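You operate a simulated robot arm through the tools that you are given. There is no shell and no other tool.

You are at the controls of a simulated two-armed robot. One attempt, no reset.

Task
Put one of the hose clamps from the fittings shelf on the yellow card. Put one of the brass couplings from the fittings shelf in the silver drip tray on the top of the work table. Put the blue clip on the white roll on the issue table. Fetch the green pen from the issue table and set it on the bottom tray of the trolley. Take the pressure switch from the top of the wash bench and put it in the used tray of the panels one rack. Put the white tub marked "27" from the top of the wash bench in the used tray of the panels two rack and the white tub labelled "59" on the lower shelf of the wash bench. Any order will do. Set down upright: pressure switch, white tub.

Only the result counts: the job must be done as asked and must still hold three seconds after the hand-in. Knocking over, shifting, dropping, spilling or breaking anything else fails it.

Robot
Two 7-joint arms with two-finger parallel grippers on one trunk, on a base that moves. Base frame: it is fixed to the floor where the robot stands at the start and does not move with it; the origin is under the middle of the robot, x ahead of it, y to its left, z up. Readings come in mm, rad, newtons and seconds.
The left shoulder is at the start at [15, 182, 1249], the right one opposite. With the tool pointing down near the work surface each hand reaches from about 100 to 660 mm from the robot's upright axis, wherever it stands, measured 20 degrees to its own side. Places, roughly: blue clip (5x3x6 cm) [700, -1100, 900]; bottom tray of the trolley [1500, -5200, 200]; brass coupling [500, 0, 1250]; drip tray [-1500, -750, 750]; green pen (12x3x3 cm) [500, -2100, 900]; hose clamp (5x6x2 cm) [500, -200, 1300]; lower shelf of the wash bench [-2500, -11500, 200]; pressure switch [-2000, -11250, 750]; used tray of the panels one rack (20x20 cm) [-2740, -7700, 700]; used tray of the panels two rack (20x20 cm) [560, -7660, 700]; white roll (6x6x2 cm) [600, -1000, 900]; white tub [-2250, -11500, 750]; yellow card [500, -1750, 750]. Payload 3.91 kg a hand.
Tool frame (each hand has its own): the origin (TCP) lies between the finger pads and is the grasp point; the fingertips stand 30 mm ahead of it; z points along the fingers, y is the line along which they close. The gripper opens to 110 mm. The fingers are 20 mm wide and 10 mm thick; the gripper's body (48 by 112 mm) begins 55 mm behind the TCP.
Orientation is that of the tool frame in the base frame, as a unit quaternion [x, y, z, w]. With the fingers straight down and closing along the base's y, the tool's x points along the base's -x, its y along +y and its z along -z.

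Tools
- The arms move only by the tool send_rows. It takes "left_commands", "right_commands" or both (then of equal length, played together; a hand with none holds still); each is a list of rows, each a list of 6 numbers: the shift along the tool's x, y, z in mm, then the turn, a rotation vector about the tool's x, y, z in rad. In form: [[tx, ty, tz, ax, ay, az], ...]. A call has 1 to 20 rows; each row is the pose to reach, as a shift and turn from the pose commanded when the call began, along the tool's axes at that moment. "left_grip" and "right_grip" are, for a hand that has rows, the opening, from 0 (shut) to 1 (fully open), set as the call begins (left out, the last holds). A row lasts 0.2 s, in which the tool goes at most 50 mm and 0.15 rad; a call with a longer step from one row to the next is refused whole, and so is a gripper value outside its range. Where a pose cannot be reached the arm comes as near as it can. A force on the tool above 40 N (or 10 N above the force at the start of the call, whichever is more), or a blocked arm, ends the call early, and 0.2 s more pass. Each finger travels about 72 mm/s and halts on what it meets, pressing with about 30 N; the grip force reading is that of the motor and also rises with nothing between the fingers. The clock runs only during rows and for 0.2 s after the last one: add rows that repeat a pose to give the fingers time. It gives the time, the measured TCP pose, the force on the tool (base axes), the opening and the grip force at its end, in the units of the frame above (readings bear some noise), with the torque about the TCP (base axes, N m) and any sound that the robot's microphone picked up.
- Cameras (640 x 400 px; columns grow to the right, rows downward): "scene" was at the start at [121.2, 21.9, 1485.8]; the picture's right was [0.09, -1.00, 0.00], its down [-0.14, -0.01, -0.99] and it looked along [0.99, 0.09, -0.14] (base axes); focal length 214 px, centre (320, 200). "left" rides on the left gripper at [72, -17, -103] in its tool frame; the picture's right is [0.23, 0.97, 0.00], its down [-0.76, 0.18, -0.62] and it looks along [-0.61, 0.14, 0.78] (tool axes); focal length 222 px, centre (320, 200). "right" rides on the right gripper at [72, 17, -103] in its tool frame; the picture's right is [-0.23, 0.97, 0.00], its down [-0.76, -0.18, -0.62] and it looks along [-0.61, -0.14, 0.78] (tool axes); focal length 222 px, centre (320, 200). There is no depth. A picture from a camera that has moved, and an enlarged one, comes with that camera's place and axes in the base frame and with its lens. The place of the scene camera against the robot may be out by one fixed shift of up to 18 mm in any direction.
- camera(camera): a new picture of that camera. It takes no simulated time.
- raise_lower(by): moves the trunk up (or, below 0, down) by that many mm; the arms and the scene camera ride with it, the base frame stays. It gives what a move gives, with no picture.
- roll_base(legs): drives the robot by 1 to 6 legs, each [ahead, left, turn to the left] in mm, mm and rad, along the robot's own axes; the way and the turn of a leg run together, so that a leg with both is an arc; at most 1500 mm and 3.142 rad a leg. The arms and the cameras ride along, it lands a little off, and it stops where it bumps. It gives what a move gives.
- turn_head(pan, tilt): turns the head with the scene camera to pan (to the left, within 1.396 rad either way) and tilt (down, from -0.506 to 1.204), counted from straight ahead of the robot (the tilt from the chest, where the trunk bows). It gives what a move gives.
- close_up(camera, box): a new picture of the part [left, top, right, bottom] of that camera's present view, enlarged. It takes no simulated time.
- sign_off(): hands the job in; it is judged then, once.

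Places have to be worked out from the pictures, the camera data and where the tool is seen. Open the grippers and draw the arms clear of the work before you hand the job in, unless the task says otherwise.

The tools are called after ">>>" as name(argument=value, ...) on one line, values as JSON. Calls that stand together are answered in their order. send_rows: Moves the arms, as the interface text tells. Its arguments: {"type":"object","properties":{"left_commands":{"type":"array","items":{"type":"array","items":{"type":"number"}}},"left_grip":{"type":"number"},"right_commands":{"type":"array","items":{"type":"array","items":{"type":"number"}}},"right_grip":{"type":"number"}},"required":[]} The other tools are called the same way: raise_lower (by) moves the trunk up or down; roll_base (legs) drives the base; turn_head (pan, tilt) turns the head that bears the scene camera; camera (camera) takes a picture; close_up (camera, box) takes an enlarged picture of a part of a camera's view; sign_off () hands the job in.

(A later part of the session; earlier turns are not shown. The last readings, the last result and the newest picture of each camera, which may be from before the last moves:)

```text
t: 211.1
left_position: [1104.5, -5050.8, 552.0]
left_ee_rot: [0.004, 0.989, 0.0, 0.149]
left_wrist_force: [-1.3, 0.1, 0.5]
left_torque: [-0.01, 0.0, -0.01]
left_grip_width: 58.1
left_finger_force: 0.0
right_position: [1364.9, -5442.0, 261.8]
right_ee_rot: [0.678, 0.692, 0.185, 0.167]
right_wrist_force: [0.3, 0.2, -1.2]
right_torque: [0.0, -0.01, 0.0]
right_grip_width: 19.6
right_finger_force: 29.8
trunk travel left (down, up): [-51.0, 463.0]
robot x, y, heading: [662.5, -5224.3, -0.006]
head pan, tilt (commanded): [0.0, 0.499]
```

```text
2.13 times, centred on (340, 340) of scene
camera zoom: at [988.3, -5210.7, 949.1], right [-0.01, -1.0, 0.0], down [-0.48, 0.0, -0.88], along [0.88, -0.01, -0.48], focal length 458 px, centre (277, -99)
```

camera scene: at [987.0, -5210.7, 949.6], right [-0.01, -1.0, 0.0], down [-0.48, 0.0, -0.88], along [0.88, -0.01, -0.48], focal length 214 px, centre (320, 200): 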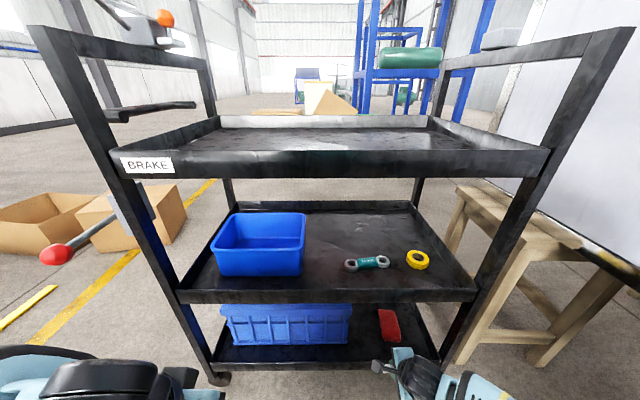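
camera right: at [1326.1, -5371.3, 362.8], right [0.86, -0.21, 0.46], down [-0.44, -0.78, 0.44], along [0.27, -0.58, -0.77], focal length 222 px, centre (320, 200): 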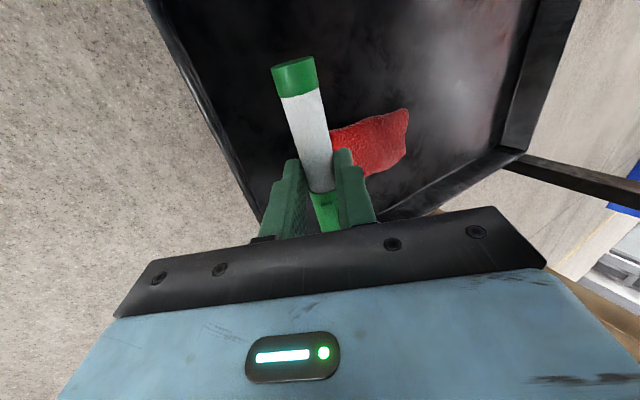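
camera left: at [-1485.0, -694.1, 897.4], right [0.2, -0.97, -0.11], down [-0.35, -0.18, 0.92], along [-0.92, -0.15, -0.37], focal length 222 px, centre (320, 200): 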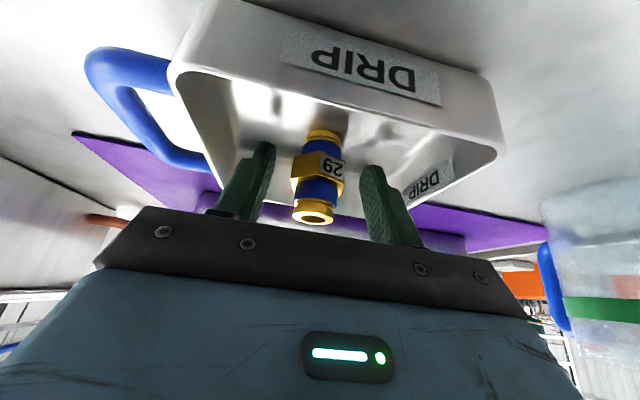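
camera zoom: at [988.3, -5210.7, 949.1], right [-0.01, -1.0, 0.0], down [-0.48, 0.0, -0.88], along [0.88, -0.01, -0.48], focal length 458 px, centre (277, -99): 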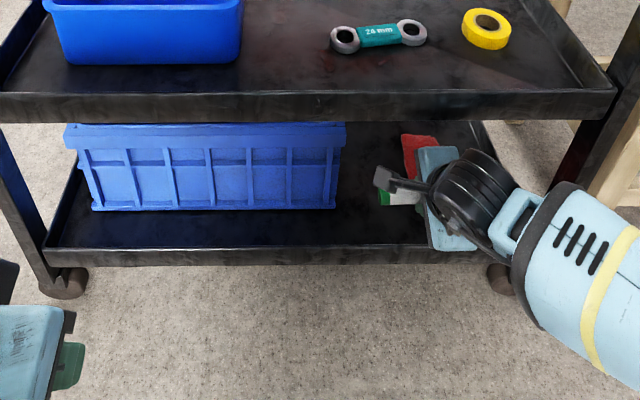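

The pen is inside the tray's outline, above the lip. I lower it toward the tray floor and shift 35 mm left, away from the red item.

>>> send_rows(right_commands=[[12, 0, 0, 0, 0, 0], [24, -5, 10, 0, 0, 0], [33.6, -12, 24, 0, 0, 0], [33.6, -19, 38, 0, 0, 0], [33.6, -26, 52.8, 0, 0, 0], [33.6, -26, 52.8, 0, 0, 0]])

>>> camera(camera="right")

>>> close_up(camera="scene", box=[190, 280, 490, 400])

```text
t: 212.5
left_position: [1104.1, -5051.4, 553.7]
left_ee_rot: [0.004, 0.989, 0.001, 0.149]
left_wrist_force: [0.7, -0.1, -0.7]
left_torque: [0.01, 0.02, 0.0]
left_grip_width: 58.4
left_finger_force: 0.0
right_position: [1367.1, -5403.4, 205.0]
right_ee_rot: [0.678, 0.692, 0.185, 0.167]
right_wrist_force: [-1.4, 0.7, -0.2]
right_torque: [0.03, -0.01, 0.0]
right_grip_width: 19.4
right_finger_force: 30.0
trunk travel left (down, up): [-51.0, 463.0]
robot x, y, heading: [658.7, -5226.9, -0.005]
head pan, tilt (commanded): [0.0, 0.499]
```

```text
taken
camera right: at [1328.8, -5334.0, 306.0], right [0.86, -0.22, 0.46], down [-0.44, -0.78, 0.44], along [0.27, -0.58, -0.77], focal length 222 px, centre (320, 200)
```

right: 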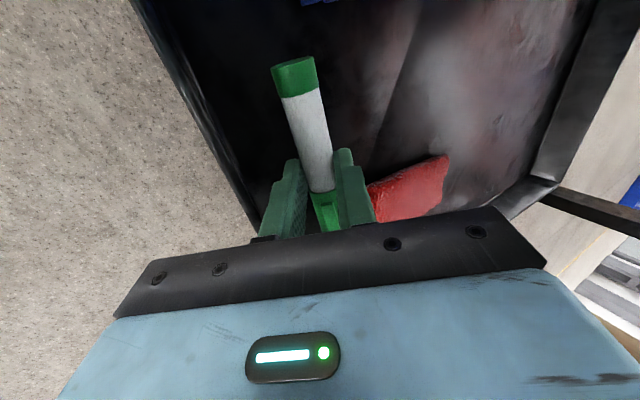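

```text
2.13 times, centred on (340, 340) of scene
camera zoom: at [988.3, -5210.7, 949.1], right [-0.01, -1.0, 0.0], down [-0.48, 0.0, -0.88], along [0.88, -0.01, -0.48], focal length 458 px, centre (277, -99)
```

zoom: 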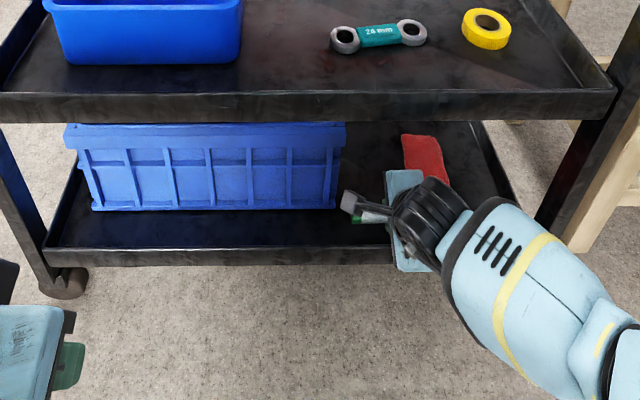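

Still no contact at z = 205. I continue down in 2 mm steps to release the pen low.

>>> send_rows(right_commands=[[0, -1, 1.75, 0, 0, 0], [0, -2, 3.5, 0, 0, 0], [0, -3, 5.2, 0, 0, 0], [0, -4, 7, 0, 0, 0], [0, -4, 7, 0, 0, 0]])

```text
t: 213.7
left_position: [1103.8, -5051.4, 553.1]
left_ee_rot: [0.003, 0.989, -0.001, 0.148]
left_wrist_force: [-0.3, -0.4, 1.2]
left_torque: [0.01, 0.02, 0.0]
left_grip_width: 58.4
left_finger_force: 0.0
right_position: [1367.2, -5406.5, 196.9]
right_ee_rot: [0.678, 0.692, 0.185, 0.166]
right_wrist_force: [0.6, 0.3, -0.2]
right_torque: [-0.02, -0.02, -0.04]
right_grip_width: 19.6
right_finger_force: 30.3
trunk travel left (down, up): [-51.0, 463.0]
robot x, y, heading: [659.1, -5224.3, -0.005]
head pan, tilt (commanded): [0.0, 0.499]
```

Still free at 197. I keep stepping down.

>>> send_rows(right_commands=[[0, -1, 1.75, 0, 0, 0], [0, -2, 3.5, 0, 0, 0], [0, -3, 5.2, 0, 0, 0], [0, -4, 7, 0, 0, 0], [0, -4, 7, 0, 0, 0]])

>>> camera(camera="right")

```text
t: 214.5
left_position: [1103.9, -5052.2, 553.8]
left_ee_rot: [0.005, 0.989, 0.0, 0.149]
left_wrist_force: [-0.4, -0.2, 0.0]
left_torque: [-0.01, -0.02, -0.01]
left_grip_width: 58.4
left_finger_force: 0.0
right_position: [1368.6, -5405.3, 196.5]
right_ee_rot: [0.678, 0.691, 0.186, 0.167]
right_wrist_force: [-19.5, -2.1, 27.8]
right_torque: [-0.42, 0.75, -0.21]
right_grip_width: 19.7
right_finger_force: 29.8
trunk travel left (down, up): [-51.0, 463.0]
robot x, y, heading: [662.2, -5220.2, -0.009]
head pan, tilt (commanded): [0.0, 0.499]
stopped in row 3 (right hand): the force on the tool passed its limit at 43 N (the readings are from after the stop); the commanded pose is now the measured one
```

```text
taken
camera right: at [1329.9, -5334.8, 296.8], right [0.86, -0.22, 0.47], down [-0.44, -0.78, 0.44], along [0.27, -0.58, -0.77], focal length 222 px, centre (320, 200)
```

right: 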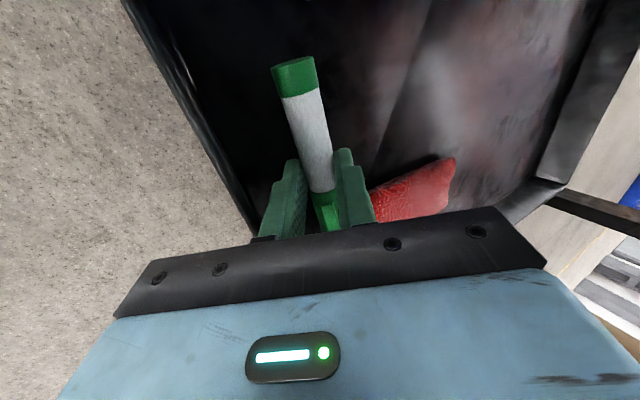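

The fingertip touched the tray floor, stopping at about 43 N. I rise 8 mm and shift 6 mm inward, then open just enough to let the pen go.

>>> send_rows(right_commands=[[0, 5, -2.5, 0, 0, 0], [0, 9.1, -4.1, 0, 0, 0], [0, 9.1, -4.1, 0, 0, 0]])

>>> send_rows(right_commands=[[0, 0, 0, 0, 0, 0], [0, 0, 0, 0, 0, 0], [0, 0, 0, 0, 0, 0], [0, 0, 0, 0, 0, 0]], right_grip=0.28)

>>> camera(camera="right")

>>> close_up(camera="scene", box=[190, 280, 490, 400])

```text
t: 215.3
left_position: [1104.8, -5052.5, 551.9]
left_ee_rot: [0.004, 0.989, 0.0, 0.149]
left_wrist_force: [0.0, 0.4, 0.5]
left_torque: [0.0, -0.01, 0.02]
left_grip_width: 58.1
left_finger_force: 0.1
right_position: [1375.1, -5403.6, 201.1]
right_ee_rot: [0.678, 0.692, 0.187, 0.166]
right_wrist_force: [-0.6, 0.4, -0.2]
right_torque: [0.01, 0.03, 0.0]
right_grip_width: 19.5
right_finger_force: 30.4
trunk travel left (down, up): [-51.0, 463.0]
robot x, y, heading: [658.9, -5222.1, -0.006]
head pan, tilt (commanded): [0.0, 0.499]
```

```text
t: 216.3
left_position: [1105.6, -5051.4, 554.0]
left_ee_rot: [0.004, 0.989, 0.0, 0.149]
left_wrist_force: [-0.1, -0.3, -0.2]
left_torque: [0.01, 0.04, 0.02]
left_grip_width: 58.6
left_finger_force: 0.0
right_position: [1376.0, -5404.1, 201.8]
right_ee_rot: [0.678, 0.691, 0.186, 0.166]
right_wrist_force: [-0.1, 0.7, 0.2]
right_torque: [0.04, -0.01, -0.02]
right_grip_width: 30.8
right_finger_force: 0.1
trunk travel left (down, up): [-51.0, 463.0]
robot x, y, heading: [658.5, -5224.6, -0.005]
head pan, tilt (commanded): [0.0, 0.499]
```

```text
taken
camera right: at [1336.8, -5334.1, 302.1], right [0.86, -0.22, 0.47], down [-0.44, -0.78, 0.44], along [0.27, -0.58, -0.77], focal length 222 px, centre (320, 200)
```

right: 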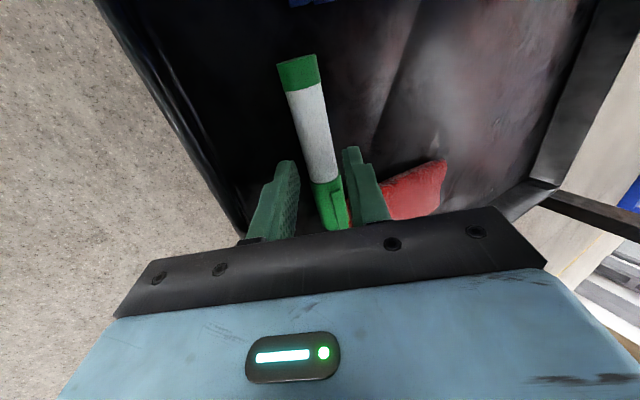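

```text
2.13 times, centred on (340, 340) of scene
camera zoom: at [988.0, -5210.9, 949.1], right [-0.01, -1.0, 0.0], down [-0.48, 0.0, -0.88], along [0.88, -0.01, -0.48], focal length 458 px, centre (277, -99)
```

zoom: 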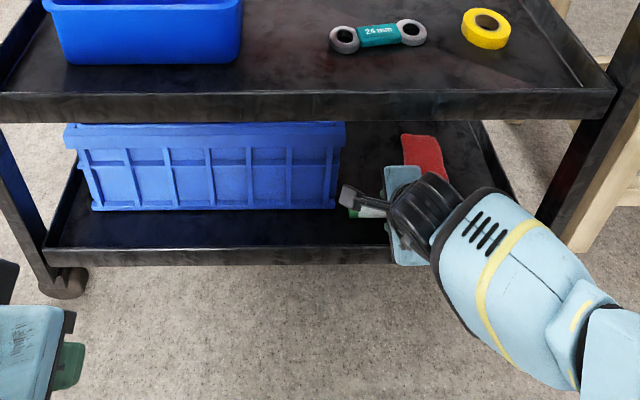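

The pen is loose between the fingers, low in the tray. I retract along the tool axis so as not to sweep it, then back out over the lip.

>>> send_rows(right_commands=[[0, 0, -12, 0, 0, 0], [0, 0, -24, 0, 0, 0], [0, 0, -36, 0, 0, 0], [0, 0, -48, 0, 0, 0], [0, 0, -60, 0, 0, 0], [0, 0, -60, 0, 0, 0]])

>>> camera(camera="right")

>>> close_up(camera="scene", box=[190, 280, 490, 400])

```text
t: 217.7
left_position: [1104.7, -5053.7, 553.2]
left_ee_rot: [0.004, 0.989, 0.0, 0.148]
left_wrist_force: [0.0, -0.4, -0.4]
left_torque: [-0.02, 0.04, 0.0]
left_grip_width: 58.2
left_finger_force: 0.0
right_position: [1345.1, -5406.3, 252.8]
right_ee_rot: [0.677, 0.692, 0.186, 0.166]
right_wrist_force: [0.1, -0.6, 0.3]
right_torque: [-0.03, 0.04, 0.03]
right_grip_width: 31.0
right_finger_force: 0.1
trunk travel left (down, up): [-51.0, 463.0]
robot x, y, heading: [658.7, -5221.6, -0.012]
head pan, tilt (commanded): [0.0, 0.499]
```

```text
taken
camera right: at [1306.4, -5336.0, 353.7], right [0.86, -0.22, 0.47], down [-0.44, -0.78, 0.44], along [0.27, -0.58, -0.77], focal length 222 px, centre (320, 200)
```

right: 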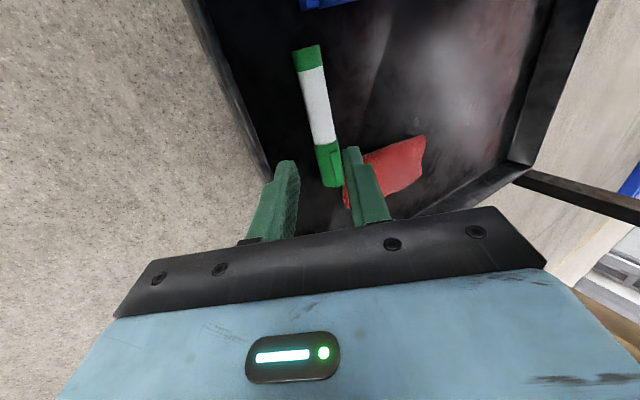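

```text
2.13 times, centred on (340, 340) of scene
camera zoom: at [988.0, -5210.9, 949.1], right [-0.01, -1.0, 0.0], down [-0.48, 0.0, -0.88], along [0.88, -0.01, -0.48], focal length 458 px, centre (277, -99)
```

zoom: 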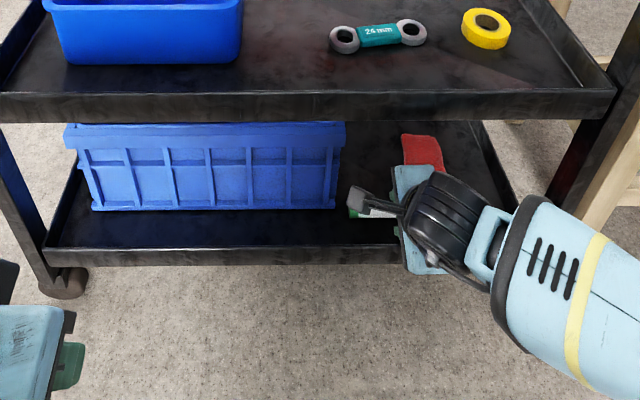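

The pen rests flat on the bottom tray. I pull the hand back out over the lip.

>>> send_rows(right_commands=[[-4, -24, -18, 0, 0, 0], [-8, -49, -36, 0, 0, 0], [-12, -73, -54, 0, 0, 0], [-16.7, -98, -72, 0, 0, 0], [-16.7, -98, -72, 0, 0, 0]])

>>> camera(camera="scene")

>>> close_up(camera="scene", box=[190, 280, 490, 400])

```text
t: 218.9
left_position: [1103.4, -5051.7, 552.9]
left_ee_rot: [0.004, 0.989, 0.0, 0.149]
left_wrist_force: [0.5, 0.1, 0.5]
left_torque: [-0.01, 0.03, 0.0]
left_grip_width: 58.6
left_finger_force: 0.1
right_position: [1225.1, -5425.6, 268.8]
right_ee_rot: [0.678, 0.691, 0.186, 0.167]
right_wrist_force: [0.3, 0.2, 0.0]
right_torque: [-0.01, 0.04, 0.02]
right_grip_width: 30.7
right_finger_force: 0.1
trunk travel left (down, up): [-51.0, 463.0]
robot x, y, heading: [663.8, -5218.4, -0.01]
head pan, tilt (commanded): [0.0, 0.499]
```

```text
taken
camera scene: at [987.9, -5210.9, 949.1], right [-0.01, -1.0, 0.0], down [-0.48, 0.0, -0.88], along [0.88, -0.01, -0.48], focal length 214 px, centre (320, 200)
```

scene: 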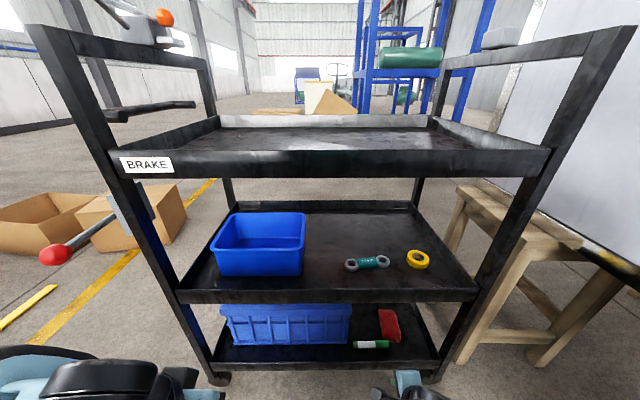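

```text
2.13 times, centred on (340, 340) of scene
camera zoom: at [987.9, -5210.9, 949.1], right [-0.01, -1.0, 0.0], down [-0.48, 0.0, -0.88], along [0.88, -0.01, -0.48], focal length 458 px, centre (277, -99)
```

zoom: 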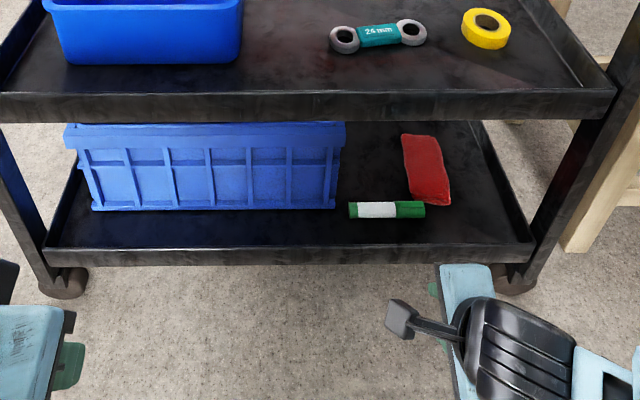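

The pen lies on the bottom tray, and the trolley and its other contents are where they were. I back the base away and raise the trunk again.

>>> roll_base(legs=[[-350, 0, 0]])

>>> raise_lower(by=450)

>>> camera(camera="scene")

```text
t: 221.1
left_position: [767.1, -5047.9, 553.2]
left_ee_rot: [0.002, 0.989, 0.001, 0.149]
left_wrist_force: [0.3, -0.5, -0.3]
left_torque: [0.0, -0.02, 0.01]
left_grip_width: 58.0
left_finger_force: 0.1
right_position: [888.5, -5422.1, 270.1]
right_ee_rot: [0.676, 0.693, 0.186, 0.166]
right_wrist_force: [0.1, -0.7, -0.3]
right_torque: [-0.02, -0.01, 0.04]
right_grip_width: 30.8
right_finger_force: 0.1
trunk travel left (down, up): [-51.0, 463.0]
robot x, y, heading: [318.8, -5218.6, -0.003]
head pan, tilt (commanded): [0.0, 0.499]
```

```text
refused: 450 is not a number from -400 to 400
```

```text
taken
camera scene: at [650.9, -5207.5, 949.1], right [-0.01, -1.0, 0.0], down [-0.48, 0.0, -0.88], along [0.88, 0.0, -0.48], focal length 214 px, centre (320, 200)
```

scene: 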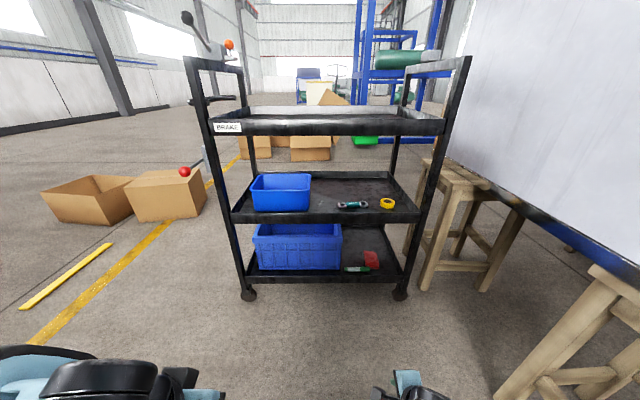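

The lift is limited to 400 mm per call, so I raise in two steps.

>>> raise_lower(by=250)

>>> raise_lower(by=200)

>>> camera(camera="scene")

>>> camera(camera="right")

```text
t: 223.7
left_position: [766.4, -5048.1, 802.9]
left_ee_rot: [0.001, 0.989, 0.0, 0.148]
left_wrist_force: [-0.2, 0.1, 0.1]
left_torque: [-0.02, -0.05, -0.03]
left_grip_width: 58.3
left_finger_force: 0.0
right_position: [888.4, -5420.3, 519.0]
right_ee_rot: [0.677, 0.693, 0.187, 0.166]
right_wrist_force: [-0.4, -1.1, 0.3]
right_torque: [0.0, 0.0, -0.01]
right_grip_width: 30.8
right_finger_force: 0.1
trunk travel left (down, up): [-301.0, 213.0]
robot x, y, heading: [320.6, -5214.5, -0.008]
head pan, tilt (commanded): [0.0, 0.499]
```

```text
t: 225.8
left_position: [767.2, -5048.7, 1001.4]
left_ee_rot: [0.002, 0.989, 0.0, 0.148]
left_wrist_force: [0.4, 0.3, -0.3]
left_torque: [0.04, 0.0, 0.02]
left_grip_width: 58.3
left_finger_force: 0.1
right_position: [888.6, -5421.7, 717.8]
right_ee_rot: [0.677, 0.692, 0.186, 0.166]
right_wrist_force: [-0.1, -0.1, 0.4]
right_torque: [0.01, 0.01, 0.0]
right_grip_width: 30.8
right_finger_force: 0.0
trunk travel left (down, up): [-501.0, 13.0]
robot x, y, heading: [320.2, -5221.8, -0.0]
head pan, tilt (commanded): [0.0, 0.499]
```

```text
taken
camera scene: at [443.4, -5206.5, 1452.0], right [-0.01, -1.0, 0.0], down [-0.48, 0.0, -0.88], along [0.88, 0.0, -0.48], focal length 214 px, centre (320, 200)
```

scene: 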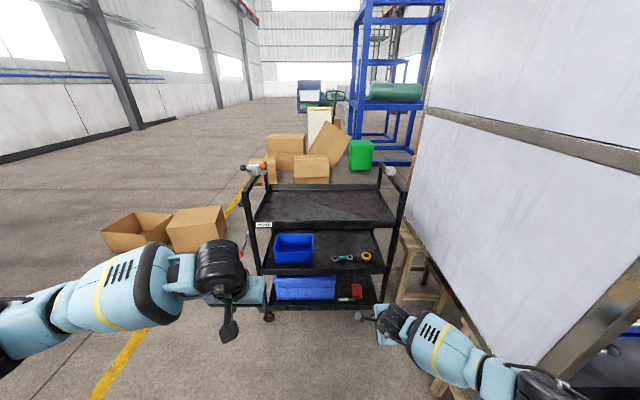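

```text
taken
camera right: at [849.5, -5351.2, 818.8], right [0.86, -0.21, 0.46], down [-0.43, -0.78, 0.44], along [0.27, -0.58, -0.77], focal length 222 px, centre (320, 200)
```

right: 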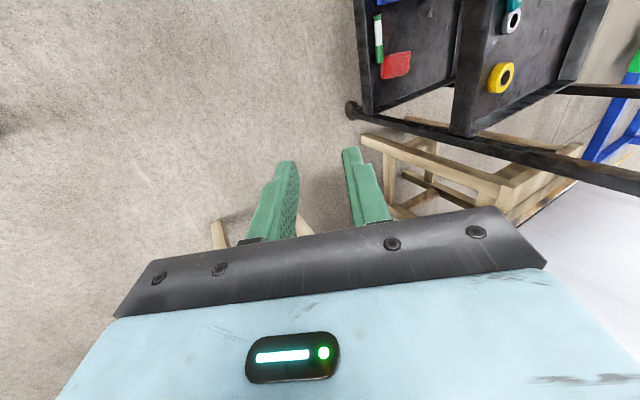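

The pen job is done. I bring the right hand back up to a compact carry pose with the fingers straight down in the standard orientation.

>>> send_rows(right_commands=[[-1, 0, -36, 0.0379, 0.0342, -0.1381], [-2, 1, -72, 0.0759, 0.0684, -0.2763], [-2, 1, -109, 0.1138, 0.1026, -0.4144], [-3, 1, -145, 0.1518, 0.1368, -0.5526], [-4, 2, -181, 0.1897, 0.171, -0.6907], [-5, 2, -217, 0.2277, 0.2051, -0.8289], [-6, 2, -254, 0.2656, 0.2393, -0.967], [-7, 2, -290, 0.3036, 0.2735, -1.1052], [-8, 3, -326, 0.3415, 0.3077, -1.2433], [-8, 3, -362, 0.3795, 0.3419, -1.3815], [-9.2, 3.3, -398, 0.4174, 0.3761, -1.5196], [-9.2, 3.3, -398, 0.4174, 0.3761, -1.5196]], right_grip=0.8)

>>> turn_head(pan=-1.1, tilt=0.25)

>>> camera(camera="scene")

```text
t: 228.4
left_position: [765.7, -5048.1, 1003.7]
left_ee_rot: [0.002, 0.989, 0.001, 0.149]
left_wrist_force: [-0.2, 0.6, 0.5]
left_torque: [0.02, -0.02, 0.02]
left_grip_width: 58.3
left_finger_force: 0.1
right_position: [700.5, -5441.5, 1071.7]
right_ee_rot: [-0.005, 1.0, 0.0, -0.001]
right_wrist_force: [0.6, 0.7, -0.3]
right_torque: [0.0, -0.02, 0.0]
right_grip_width: 87.7
right_finger_force: 0.1
trunk travel left (down, up): [-501.0, 13.0]
robot x, y, heading: [322.7, -5220.0, -0.006]
head pan, tilt (commanded): [0.0, 0.499]
```

```text
t: 229.8
left_position: [766.3, -5047.6, 1002.9]
left_ee_rot: [0.002, 0.989, 0.001, 0.148]
left_wrist_force: [-0.2, -0.8, 0.7]
left_torque: [0.04, 0.01, 0.01]
left_grip_width: 58.3
left_finger_force: 0.2
right_position: [700.5, -5442.9, 1072.8]
right_ee_rot: [-0.005, 1.0, 0.0, -0.001]
right_wrist_force: [-0.2, 0.0, 0.5]
right_torque: [-0.03, -0.02, 0.04]
right_grip_width: 87.9
right_finger_force: 0.0
trunk travel left (down, up): [-501.0, 13.0]
robot x, y, heading: [325.5, -5220.8, -0.004]
head pan, tilt (commanded): [-1.1, 0.25]
```

```text
taken
camera scene: at [394.2, -5289.4, 1475.3], right [-0.89, -0.45, 0.0], down [-0.11, 0.22, -0.97], along [0.44, -0.87, -0.25], focal length 214 px, centre (320, 200)
```

scene: 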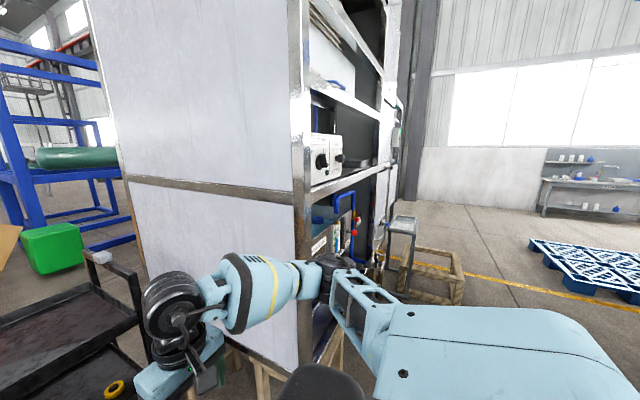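

Next come the wash bench items, far down the hall. I back away from the trolley area and turn to face -y to plan the route.

>>> roll_base(legs=[[-650, 0, 0], [0, 0, -1.57]])

>>> turn_head(pan=0.0, tilt=0.15)

>>> camera(camera="scene")

```text
t: 237.2
left_position: [-149.8, -5659.9, 1001.9]
left_ee_rot: [0.707, 0.691, -0.106, 0.105]
left_wrist_force: [-0.3, 0.7, 0.0]
left_torque: [-0.01, -0.03, -0.01]
left_grip_width: 58.3
left_finger_force: 0.1
right_position: [-544.2, -5587.6, 1072.2]
right_ee_rot: [0.711, 0.704, 0.001, -0.001]
right_wrist_force: [-0.1, -0.6, -0.5]
right_torque: [-0.01, -0.02, 0.0]
right_grip_width: 88.4
right_finger_force: 0.1
trunk travel left (down, up): [-501.0, 13.0]
robot x, y, heading: [-312.0, -5213.0, -1.596]
head pan, tilt (commanded): [-1.1, 0.25]
```

```text
t: 238.5
left_position: [-151.0, -5661.9, 1003.9]
left_ee_rot: [0.707, 0.691, -0.106, 0.105]
left_wrist_force: [0.5, -0.3, -0.3]
left_torque: [-0.01, -0.02, 0.0]
left_grip_width: 58.3
left_finger_force: 0.1
right_position: [-543.0, -5587.1, 1072.0]
right_ee_rot: [0.71, 0.704, 0.001, -0.001]
right_wrist_force: [-0.6, -0.1, -0.7]
right_torque: [0.02, 0.03, -0.01]
right_grip_width: 88.0
right_finger_force: 0.0
trunk travel left (down, up): [-501.0, 13.0]
robot x, y, heading: [-312.9, -5213.0, -1.594]
head pan, tilt (commanded): [0.0, 0.15]
```

```text
taken
camera scene: at [-315.5, -5321.4, 1484.5], right [-1.0, 0.02, 0.0], down [0.0, 0.15, -0.99], along [-0.02, -0.99, -0.15], focal length 214 px, centre (320, 200)
```

scene: 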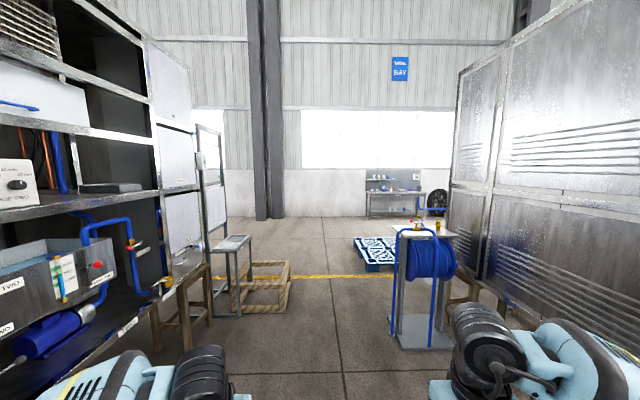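

The wash bench is against the far wall. A hose reel stands at about [-1220, -6870], and a low wooden frame is on my left. I drive straight down the middle at x ≈ -350 for about 2.9 m.

>>> roll_base(legs=[[0, 0, 0.023], [1450, 0, 0], [1450, 0, 0]])

>>> camera(camera="scene")

>>> turn_head(pan=-0.7, tilt=0.2)

>>> camera(camera="scene")

```text
t: 252.7
left_position: [76.5, -8507.4, 1004.0]
left_ee_rot: [0.671, 0.726, -0.1, 0.109]
left_wrist_force: [-0.2, -0.5, 0.2]
left_torque: [-0.02, 0.03, -0.01]
left_grip_width: 58.5
left_finger_force: 0.0
right_position: [-322.3, -8475.2, 1072.3]
right_ee_rot: [0.674, 0.739, 0.001, -0.002]
right_wrist_force: [-0.1, 0.2, -0.4]
right_torque: [0.03, -0.01, 0.04]
right_grip_width: 87.9
right_finger_force: 0.0
trunk travel left (down, up): [-501.0, 13.0]
robot x, y, heading: [-134.9, -8080.7, -1.493]
head pan, tilt (commanded): [0.0, 0.15]
```

```text
taken
camera scene: at [-121.1, -8186.5, 1484.6], right [-1.0, -0.08, 0.0], down [-0.01, 0.15, -0.99], along [0.08, -0.99, -0.15], focal length 214 px, centre (320, 200)
```

scene: 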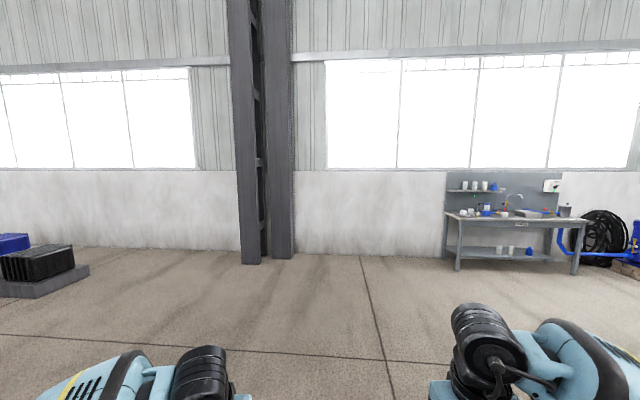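

```text
t: 253.8
left_position: [76.6, -8507.1, 1002.9]
left_ee_rot: [0.671, 0.726, -0.1, 0.11]
left_wrist_force: [-0.2, 0.8, 0.3]
left_torque: [0.03, 0.01, 0.04]
left_grip_width: 58.2
left_finger_force: 0.1
right_position: [-321.8, -8474.5, 1071.4]
right_ee_rot: [0.674, 0.739, 0.001, -0.002]
right_wrist_force: [-0.9, -0.7, -1.1]
right_torque: [-0.04, -0.01, -0.01]
right_grip_width: 87.8
right_finger_force: 0.1
trunk travel left (down, up): [-501.0, 13.0]
robot x, y, heading: [-133.5, -8078.6, -1.49]
head pan, tilt (commanded): [-0.7, 0.201]
```

```text
taken
camera scene: at [-182.6, -8169.9, 1479.8], right [-0.81, 0.58, 0.0], down [0.12, 0.16, -0.98], along [-0.57, -0.8, -0.2], focal length 214 px, centre (320, 200)
```

scene: 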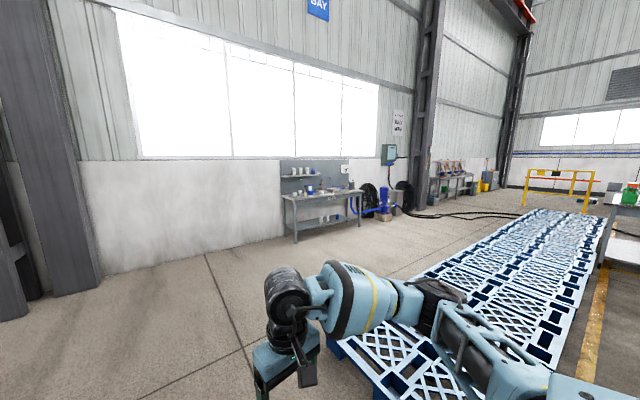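

The wash bench is on the far wall to my right; blue pallets lie on the floor at x < -1100 and y > -9400. I straighten up, go forward 1450 mm past the pallets, and look again.

>>> roll_base(legs=[[0, 0, -0.08], [1450, 0, -0.03]])

>>> camera(camera="scene")

```text
t: 261.4
left_position: [-5.1, -9968.6, 1002.6]
left_ee_rot: [0.713, 0.685, -0.106, 0.104]
left_wrist_force: [0.1, 0.4, 0.6]
left_torque: [-0.01, -0.01, 0.01]
left_grip_width: 58.5
left_finger_force: 0.1
right_position: [-398.0, -9887.9, 1071.8]
right_ee_rot: [0.716, 0.698, 0.001, 0.0]
right_wrist_force: [-0.1, 0.7, 0.3]
right_torque: [-0.04, 0.01, -0.02]
right_grip_width: 88.0
right_finger_force: 0.1
trunk travel left (down, up): [-501.0, 13.0]
robot x, y, heading: [-161.5, -9518.0, -1.609]
head pan, tilt (commanded): [-0.7, 0.201]
```

```text
taken
camera scene: at [-224.3, -9601.5, 1479.9], right [-0.74, 0.67, 0.0], down [0.13, 0.15, -0.98], along [-0.66, -0.72, -0.2], focal length 214 px, centre (320, 200)
```

scene: 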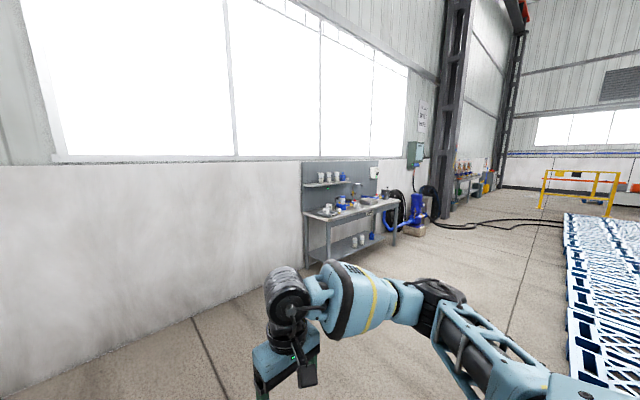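

The bench stretches from about x = -2000 to -3450 with its front at y ≈ -11350. I move diagonally to about [-2200, -10750], facing it.

>>> roll_base(legs=[[660, -1000, 0.02], [650, -1000, 0.02]])

>>> turn_head(pan=0.0, tilt=0.4)

>>> camera(camera="scene")

```text
t: 279.1
left_position: [-1987.2, -11223.5, 1001.8]
left_ee_rot: [0.696, 0.702, -0.104, 0.105]
left_wrist_force: [0.2, 0.7, -0.8]
left_torque: [-0.02, 0.02, -0.02]
left_grip_width: 58.2
left_finger_force: 0.1
right_position: [-2383.3, -11162.8, 1072.9]
right_ee_rot: [0.699, 0.716, 0.002, -0.001]
right_wrist_force: [-0.2, 0.5, -0.7]
right_torque: [-0.02, 0.01, -0.03]
right_grip_width: 88.1
right_finger_force: 0.1
trunk travel left (down, up): [-501.0, 13.0]
robot x, y, heading: [-2165.5, -10783.6, -1.561]
head pan, tilt (commanded): [-0.7, 0.201]
```

```text
t: 280.1
left_position: [-1987.6, -11223.2, 1002.6]
left_ee_rot: [0.696, 0.702, -0.104, 0.106]
left_wrist_force: [0.0, 0.5, 0.3]
left_torque: [0.0, -0.01, 0.01]
left_grip_width: 58.2
left_finger_force: 0.1
right_position: [-2383.7, -11162.9, 1071.7]
right_ee_rot: [0.698, 0.716, 0.001, -0.002]
right_wrist_force: [-0.2, 0.2, 0.4]
right_torque: [0.01, 0.0, 0.04]
right_grip_width: 88.1
right_finger_force: 0.1
trunk travel left (down, up): [-501.0, 13.0]
robot x, y, heading: [-2165.3, -10782.5, -1.558]
head pan, tilt (commanded): [0.0, 0.4]
```

```text
taken
camera scene: at [-2163.4, -10889.7, 1461.3], right [-1.0, -0.01, 0.0], down [0.0, 0.39, -0.92], along [0.01, -0.92, -0.39], focal length 214 px, centre (320, 200)
```

scene: 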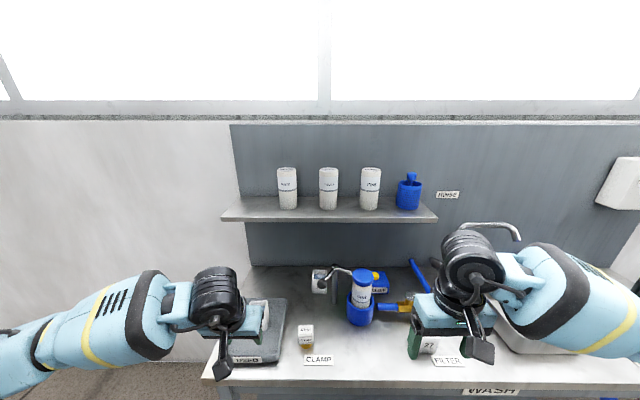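

I am close to the bench; some white tubs with numbers are visible. I back off 250 mm for a wider view and zoom in.

>>> roll_base(legs=[[-250, 0, 0]])

>>> camera(camera="scene")

>>> close_up(camera="scene", box=[220, 200, 480, 370])

>>> camera(camera="left")

>>> camera(camera="right")

```text
t: 282.0
left_position: [-1989.3, -10974.0, 1002.8]
left_ee_rot: [0.695, 0.703, -0.104, 0.106]
left_wrist_force: [-0.3, 0.4, -0.4]
left_torque: [-0.04, 0.01, 0.01]
left_grip_width: 58.3
left_finger_force: 0.0
right_position: [-2384.5, -10913.9, 1071.4]
right_ee_rot: [0.698, 0.716, 0.0, -0.002]
right_wrist_force: [0.4, 0.5, 0.7]
right_torque: [-0.02, 0.03, 0.01]
right_grip_width: 88.1
right_finger_force: 0.0
trunk travel left (down, up): [-501.0, 13.0]
robot x, y, heading: [-2165.5, -10535.8, -1.56]
head pan, tilt (commanded): [0.0, 0.4]
```

```text
taken
camera scene: at [-2165.7, -10641.3, 1461.3], right [-1.0, -0.01, 0.0], down [0.0, 0.39, -0.92], along [0.01, -0.92, -0.39], focal length 214 px, centre (320, 200)
```

scene: 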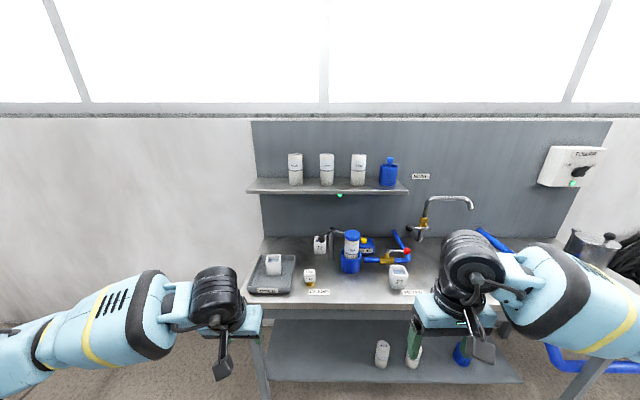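

```text
2.35 times, centred on (350, 285) of scene
camera zoom: at [-2165.7, -10641.3, 1461.3], right [-1.0, -0.01, 0.0], down [0.0, 0.39, -0.92], along [0.01, -0.92, -0.39], focal length 505 px, centre (249, 0)
```

zoom: 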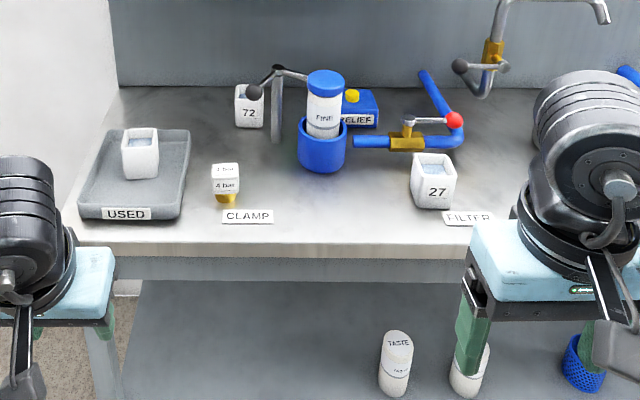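

```text
taken
camera left: at [-2008.7, -10874.5, 1080.2], right [0.97, 0.23, -0.06], down [0.18, -0.54, 0.82], along [0.15, -0.81, -0.57], focal length 222 px, centre (320, 200)
```

left: 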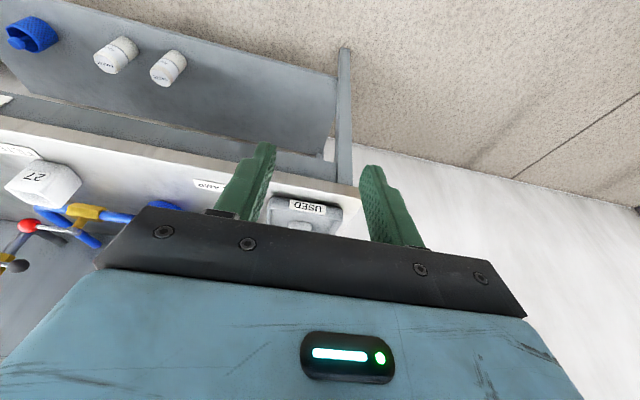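

```text
taken
camera right: at [-2371.8, -10841.4, 1176.2], right [0.98, -0.2, 0.0], down [-0.16, -0.77, 0.62], along [-0.13, -0.61, -0.78], focal length 222 px, centre (320, 200)
```

right: 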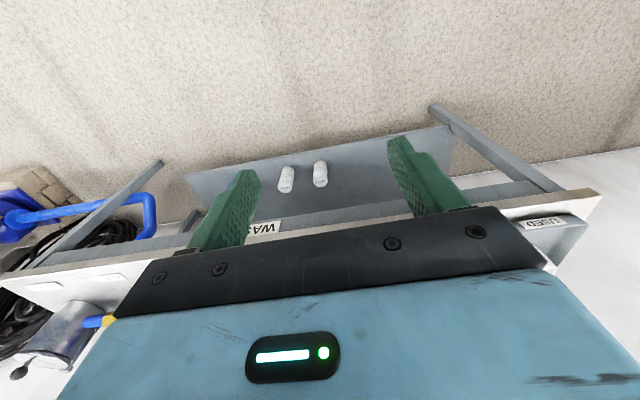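

I see tubs marked "72" and "27", an unlabelled-looking tub in the bench's USED tray, and a small white-and-brass "4 bar" part. I zoom in more closely to read the labels.

>>> close_up(camera="scene", box=[240, 225, 340, 300])

>>> close_up(camera="scene", box=[340, 225, 440, 300])

>>> close_up(camera="left", box=[0, 130, 360, 260])

```text
5.33 times, centred on (290, 262) of scene
camera zoom: at [-2165.7, -10641.3, 1461.3], right [-1.0, -0.01, 0.0], down [0.0, 0.39, -0.92], along [0.01, -0.92, -0.39], focal length 1144 px, centre (480, -133)
```

zoom: 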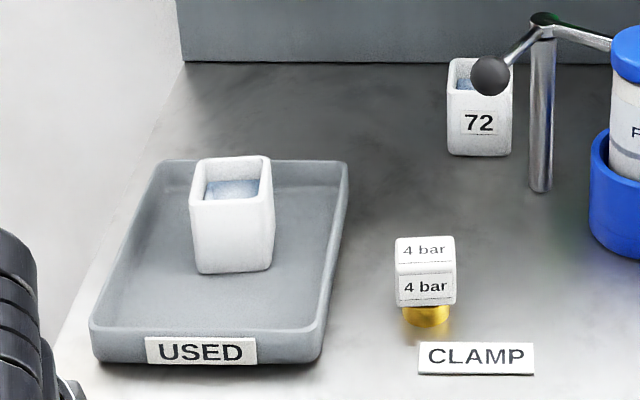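

```text
5.33 times, centred on (390, 262) of scene
camera zoom: at [-2165.7, -10641.3, 1461.3], right [-1.0, -0.01, 0.0], down [0.0, 0.39, -0.92], along [0.01, -0.92, -0.39], focal length 1144 px, centre (-53, -133)
```

zoom: 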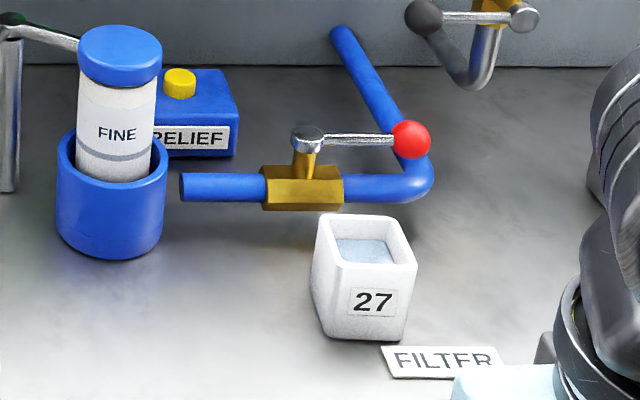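

```text
1.78 times, centred on (180, 195) of left
camera zoom: at [-2008.7, -10874.5, 1080.2], right [0.97, 0.23, -0.06], down [0.18, -0.54, 0.82], along [0.15, -0.81, -0.57], focal length 395 px, centre (569, 209)
```

zoom: 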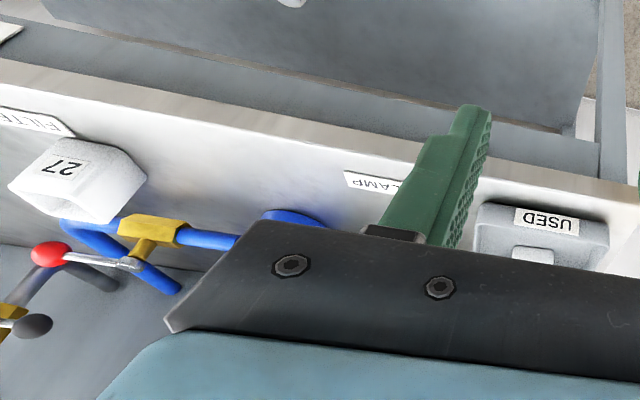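

The tubs hold water, so I must keep them level. By elimination the tub in the bench's USED tray, at about [-1966, -11339], should be "59"; I will check its label. The bench top is near z = 834. I drive forward so the left hand can reach that tub.

>>> roll_base(legs=[[240, 40, -0.01]])

>>> turn_head(pan=0.2, tilt=0.6)

>>> camera(camera="scene")

>>> camera(camera="left")

```text
t: 283.8
left_position: [-1954.7, -11224.5, 1003.0]
left_ee_rot: [0.699, 0.699, -0.104, 0.106]
left_wrist_force: [0.4, -0.9, 0.4]
left_torque: [-0.03, 0.01, 0.0]
left_grip_width: 58.4
left_finger_force: 0.0
right_position: [-2349.4, -11159.4, 1072.4]
right_ee_rot: [0.702, 0.712, 0.0, -0.002]
right_wrist_force: [0.1, 0.2, 0.1]
right_torque: [-0.01, 0.01, 0.02]
right_grip_width: 88.0
right_finger_force: 0.0
trunk travel left (down, up): [-501.0, 13.0]
robot x, y, heading: [-2131.2, -10780.3, -1.569]
head pan, tilt (commanded): [0.0, 0.4]
```

```text
t: 284.5
left_position: [-1954.0, -11224.5, 1003.3]
left_ee_rot: [0.7, 0.698, -0.104, 0.106]
left_wrist_force: [-0.1, -0.2, -1.2]
left_torque: [0.06, 0.01, 0.01]
left_grip_width: 58.4
left_finger_force: 0.1
right_position: [-2348.5, -11159.7, 1071.3]
right_ee_rot: [0.702, 0.712, 0.001, -0.001]
right_wrist_force: [0.7, 0.0, -0.3]
right_torque: [0.02, 0.02, 0.03]
right_grip_width: 87.7
right_finger_force: 0.0
trunk travel left (down, up): [-501.0, 13.0]
robot x, y, heading: [-2125.6, -10780.4, -1.574]
head pan, tilt (commanded): [0.201, 0.6]
```

```text
taken
camera scene: at [-2108.9, -10882.4, 1443.1], right [-0.98, -0.2, 0.0], down [-0.11, 0.55, -0.83], along [0.16, -0.81, -0.56], focal length 214 px, centre (320, 200)
```

scene: 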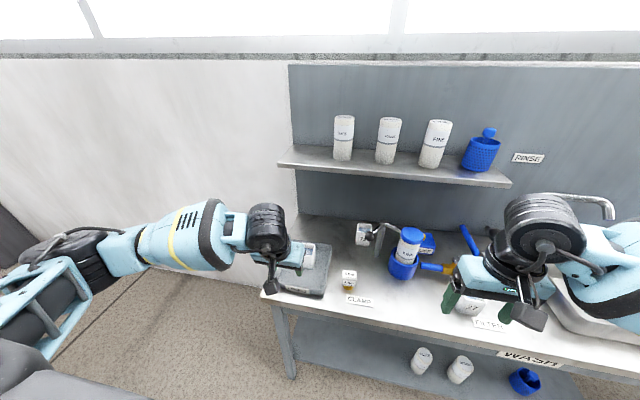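

```text
taken
camera left: at [-1972.0, -11123.3, 1080.3], right [0.97, 0.22, -0.06], down [0.18, -0.54, 0.82], along [0.14, -0.81, -0.57], focal length 222 px, centre (320, 200)
```

left: 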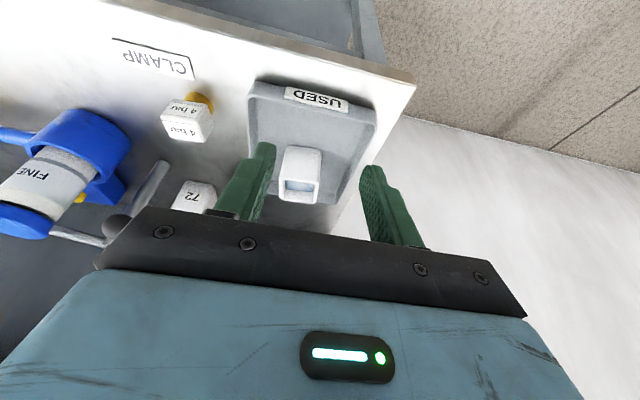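

>>> close_up(camera="left", box=[230, 60, 430, 220])

>>> close_up(camera="scene", box=[250, 200, 400, 310])

```text
2.50 times, centred on (330, 140) of left
camera zoom: at [-1972.0, -11123.3, 1080.3], right [0.97, 0.22, -0.06], down [0.18, -0.54, 0.82], along [0.14, -0.81, -0.57], focal length 555 px, centre (295, 350)
```

zoom: 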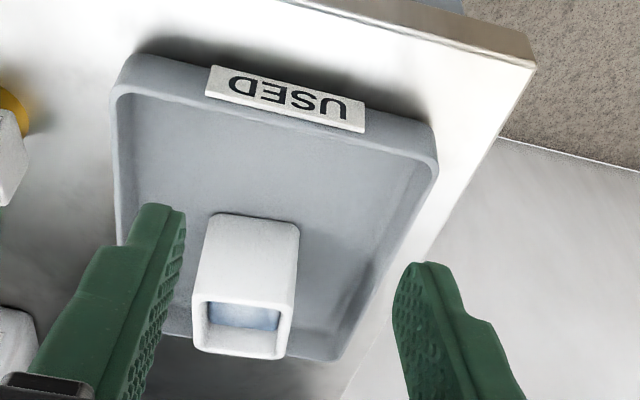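

```text
3.64 times, centred on (325, 255) of scene
camera zoom: at [-2108.9, -10882.4, 1443.1], right [-0.98, -0.2, 0.0], down [-0.11, 0.55, -0.83], along [0.16, -0.81, -0.56], focal length 780 px, centre (302, 0)
```

zoom: 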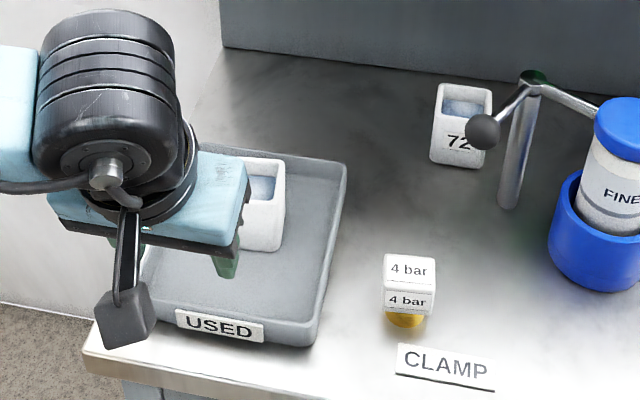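

Two wrist views of the USED label give a bench top at z ≈ 800. The tub in the tray is centred at about [-1961, -11388], with its rim at z ≈ 885, and it is turned about 0.12 rad. I move the left hand above it.

>>> send_rows(left_commands=[[-32, -2, 21, 0, 0, -0.03], [-64, -4, 42, 0, 0, -0.06], [-96, -5, 63, 0, 0, -0.09], [-126.8, -7, 83.9, 0, 0, -0.12], [-126.8, -7, 83.9, 0, 0, -0.12]], left_grip=0.8)

>>> camera(camera="left")

>>> camera(camera="scene")

```text
t: 285.7
left_position: [-1963.4, -11371.9, 958.2]
left_ee_rot: [0.657, 0.74, -0.11, 0.1]
left_wrist_force: [-0.3, -0.3, 0.5]
left_torque: [-0.05, 0.0, 0.0]
left_grip_width: 87.9
left_finger_force: 0.0
right_position: [-2347.7, -11158.2, 1071.4]
right_ee_rot: [0.702, 0.713, 0.001, 0.0]
right_wrist_force: [-0.2, 0.4, 0.3]
right_torque: [-0.05, -0.01, -0.03]
right_grip_width: 88.0
right_finger_force: 0.1
trunk travel left (down, up): [-501.0, 13.0]
robot x, y, heading: [-2127.5, -10785.9, -1.571]
head pan, tilt (commanded): [0.201, 0.6]
```

```text
taken
camera left: at [-1989.7, -11272.9, 1035.5], right [0.94, 0.33, -0.1], down [0.27, -0.52, 0.81], along [0.21, -0.79, -0.57], focal length 222 px, centre (320, 200)
```

left: 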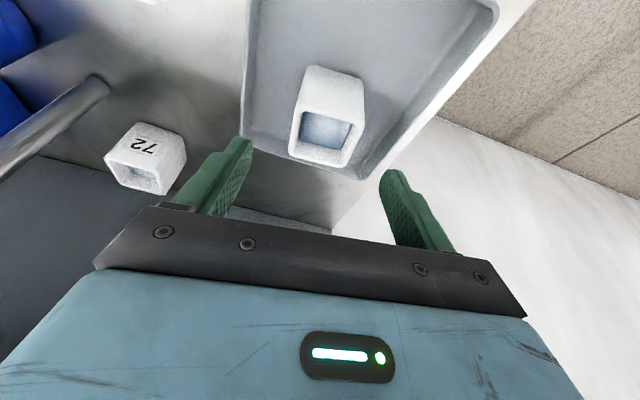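

```text
taken
camera scene: at [-2108.3, -10881.6, 1443.2], right [-0.98, -0.2, 0.0], down [-0.11, 0.55, -0.83], along [0.16, -0.81, -0.56], focal length 214 px, centre (320, 200)
```

scene: 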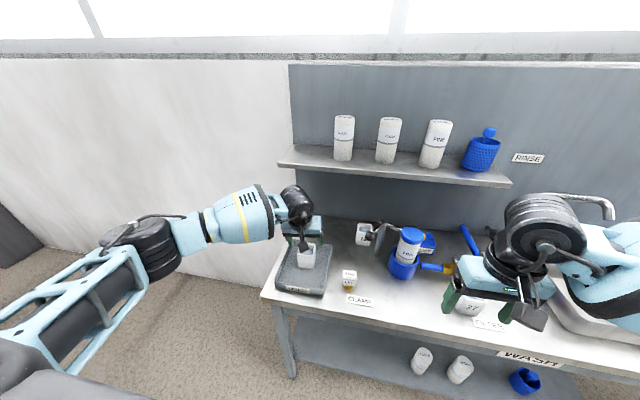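

>>> close_up(camera="left", box=[230, 50, 430, 210])

```text
2.50 times, centred on (330, 130) of left
camera zoom: at [-1989.7, -11272.9, 1035.5], right [0.94, 0.33, -0.1], down [0.27, -0.52, 0.81], along [0.21, -0.79, -0.57], focal length 555 px, centre (295, 375)
```

zoom: 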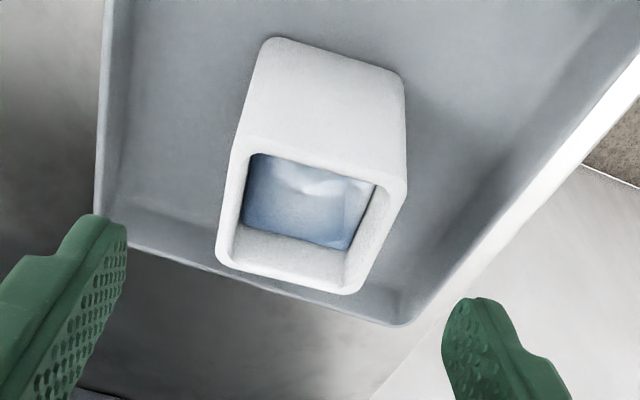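

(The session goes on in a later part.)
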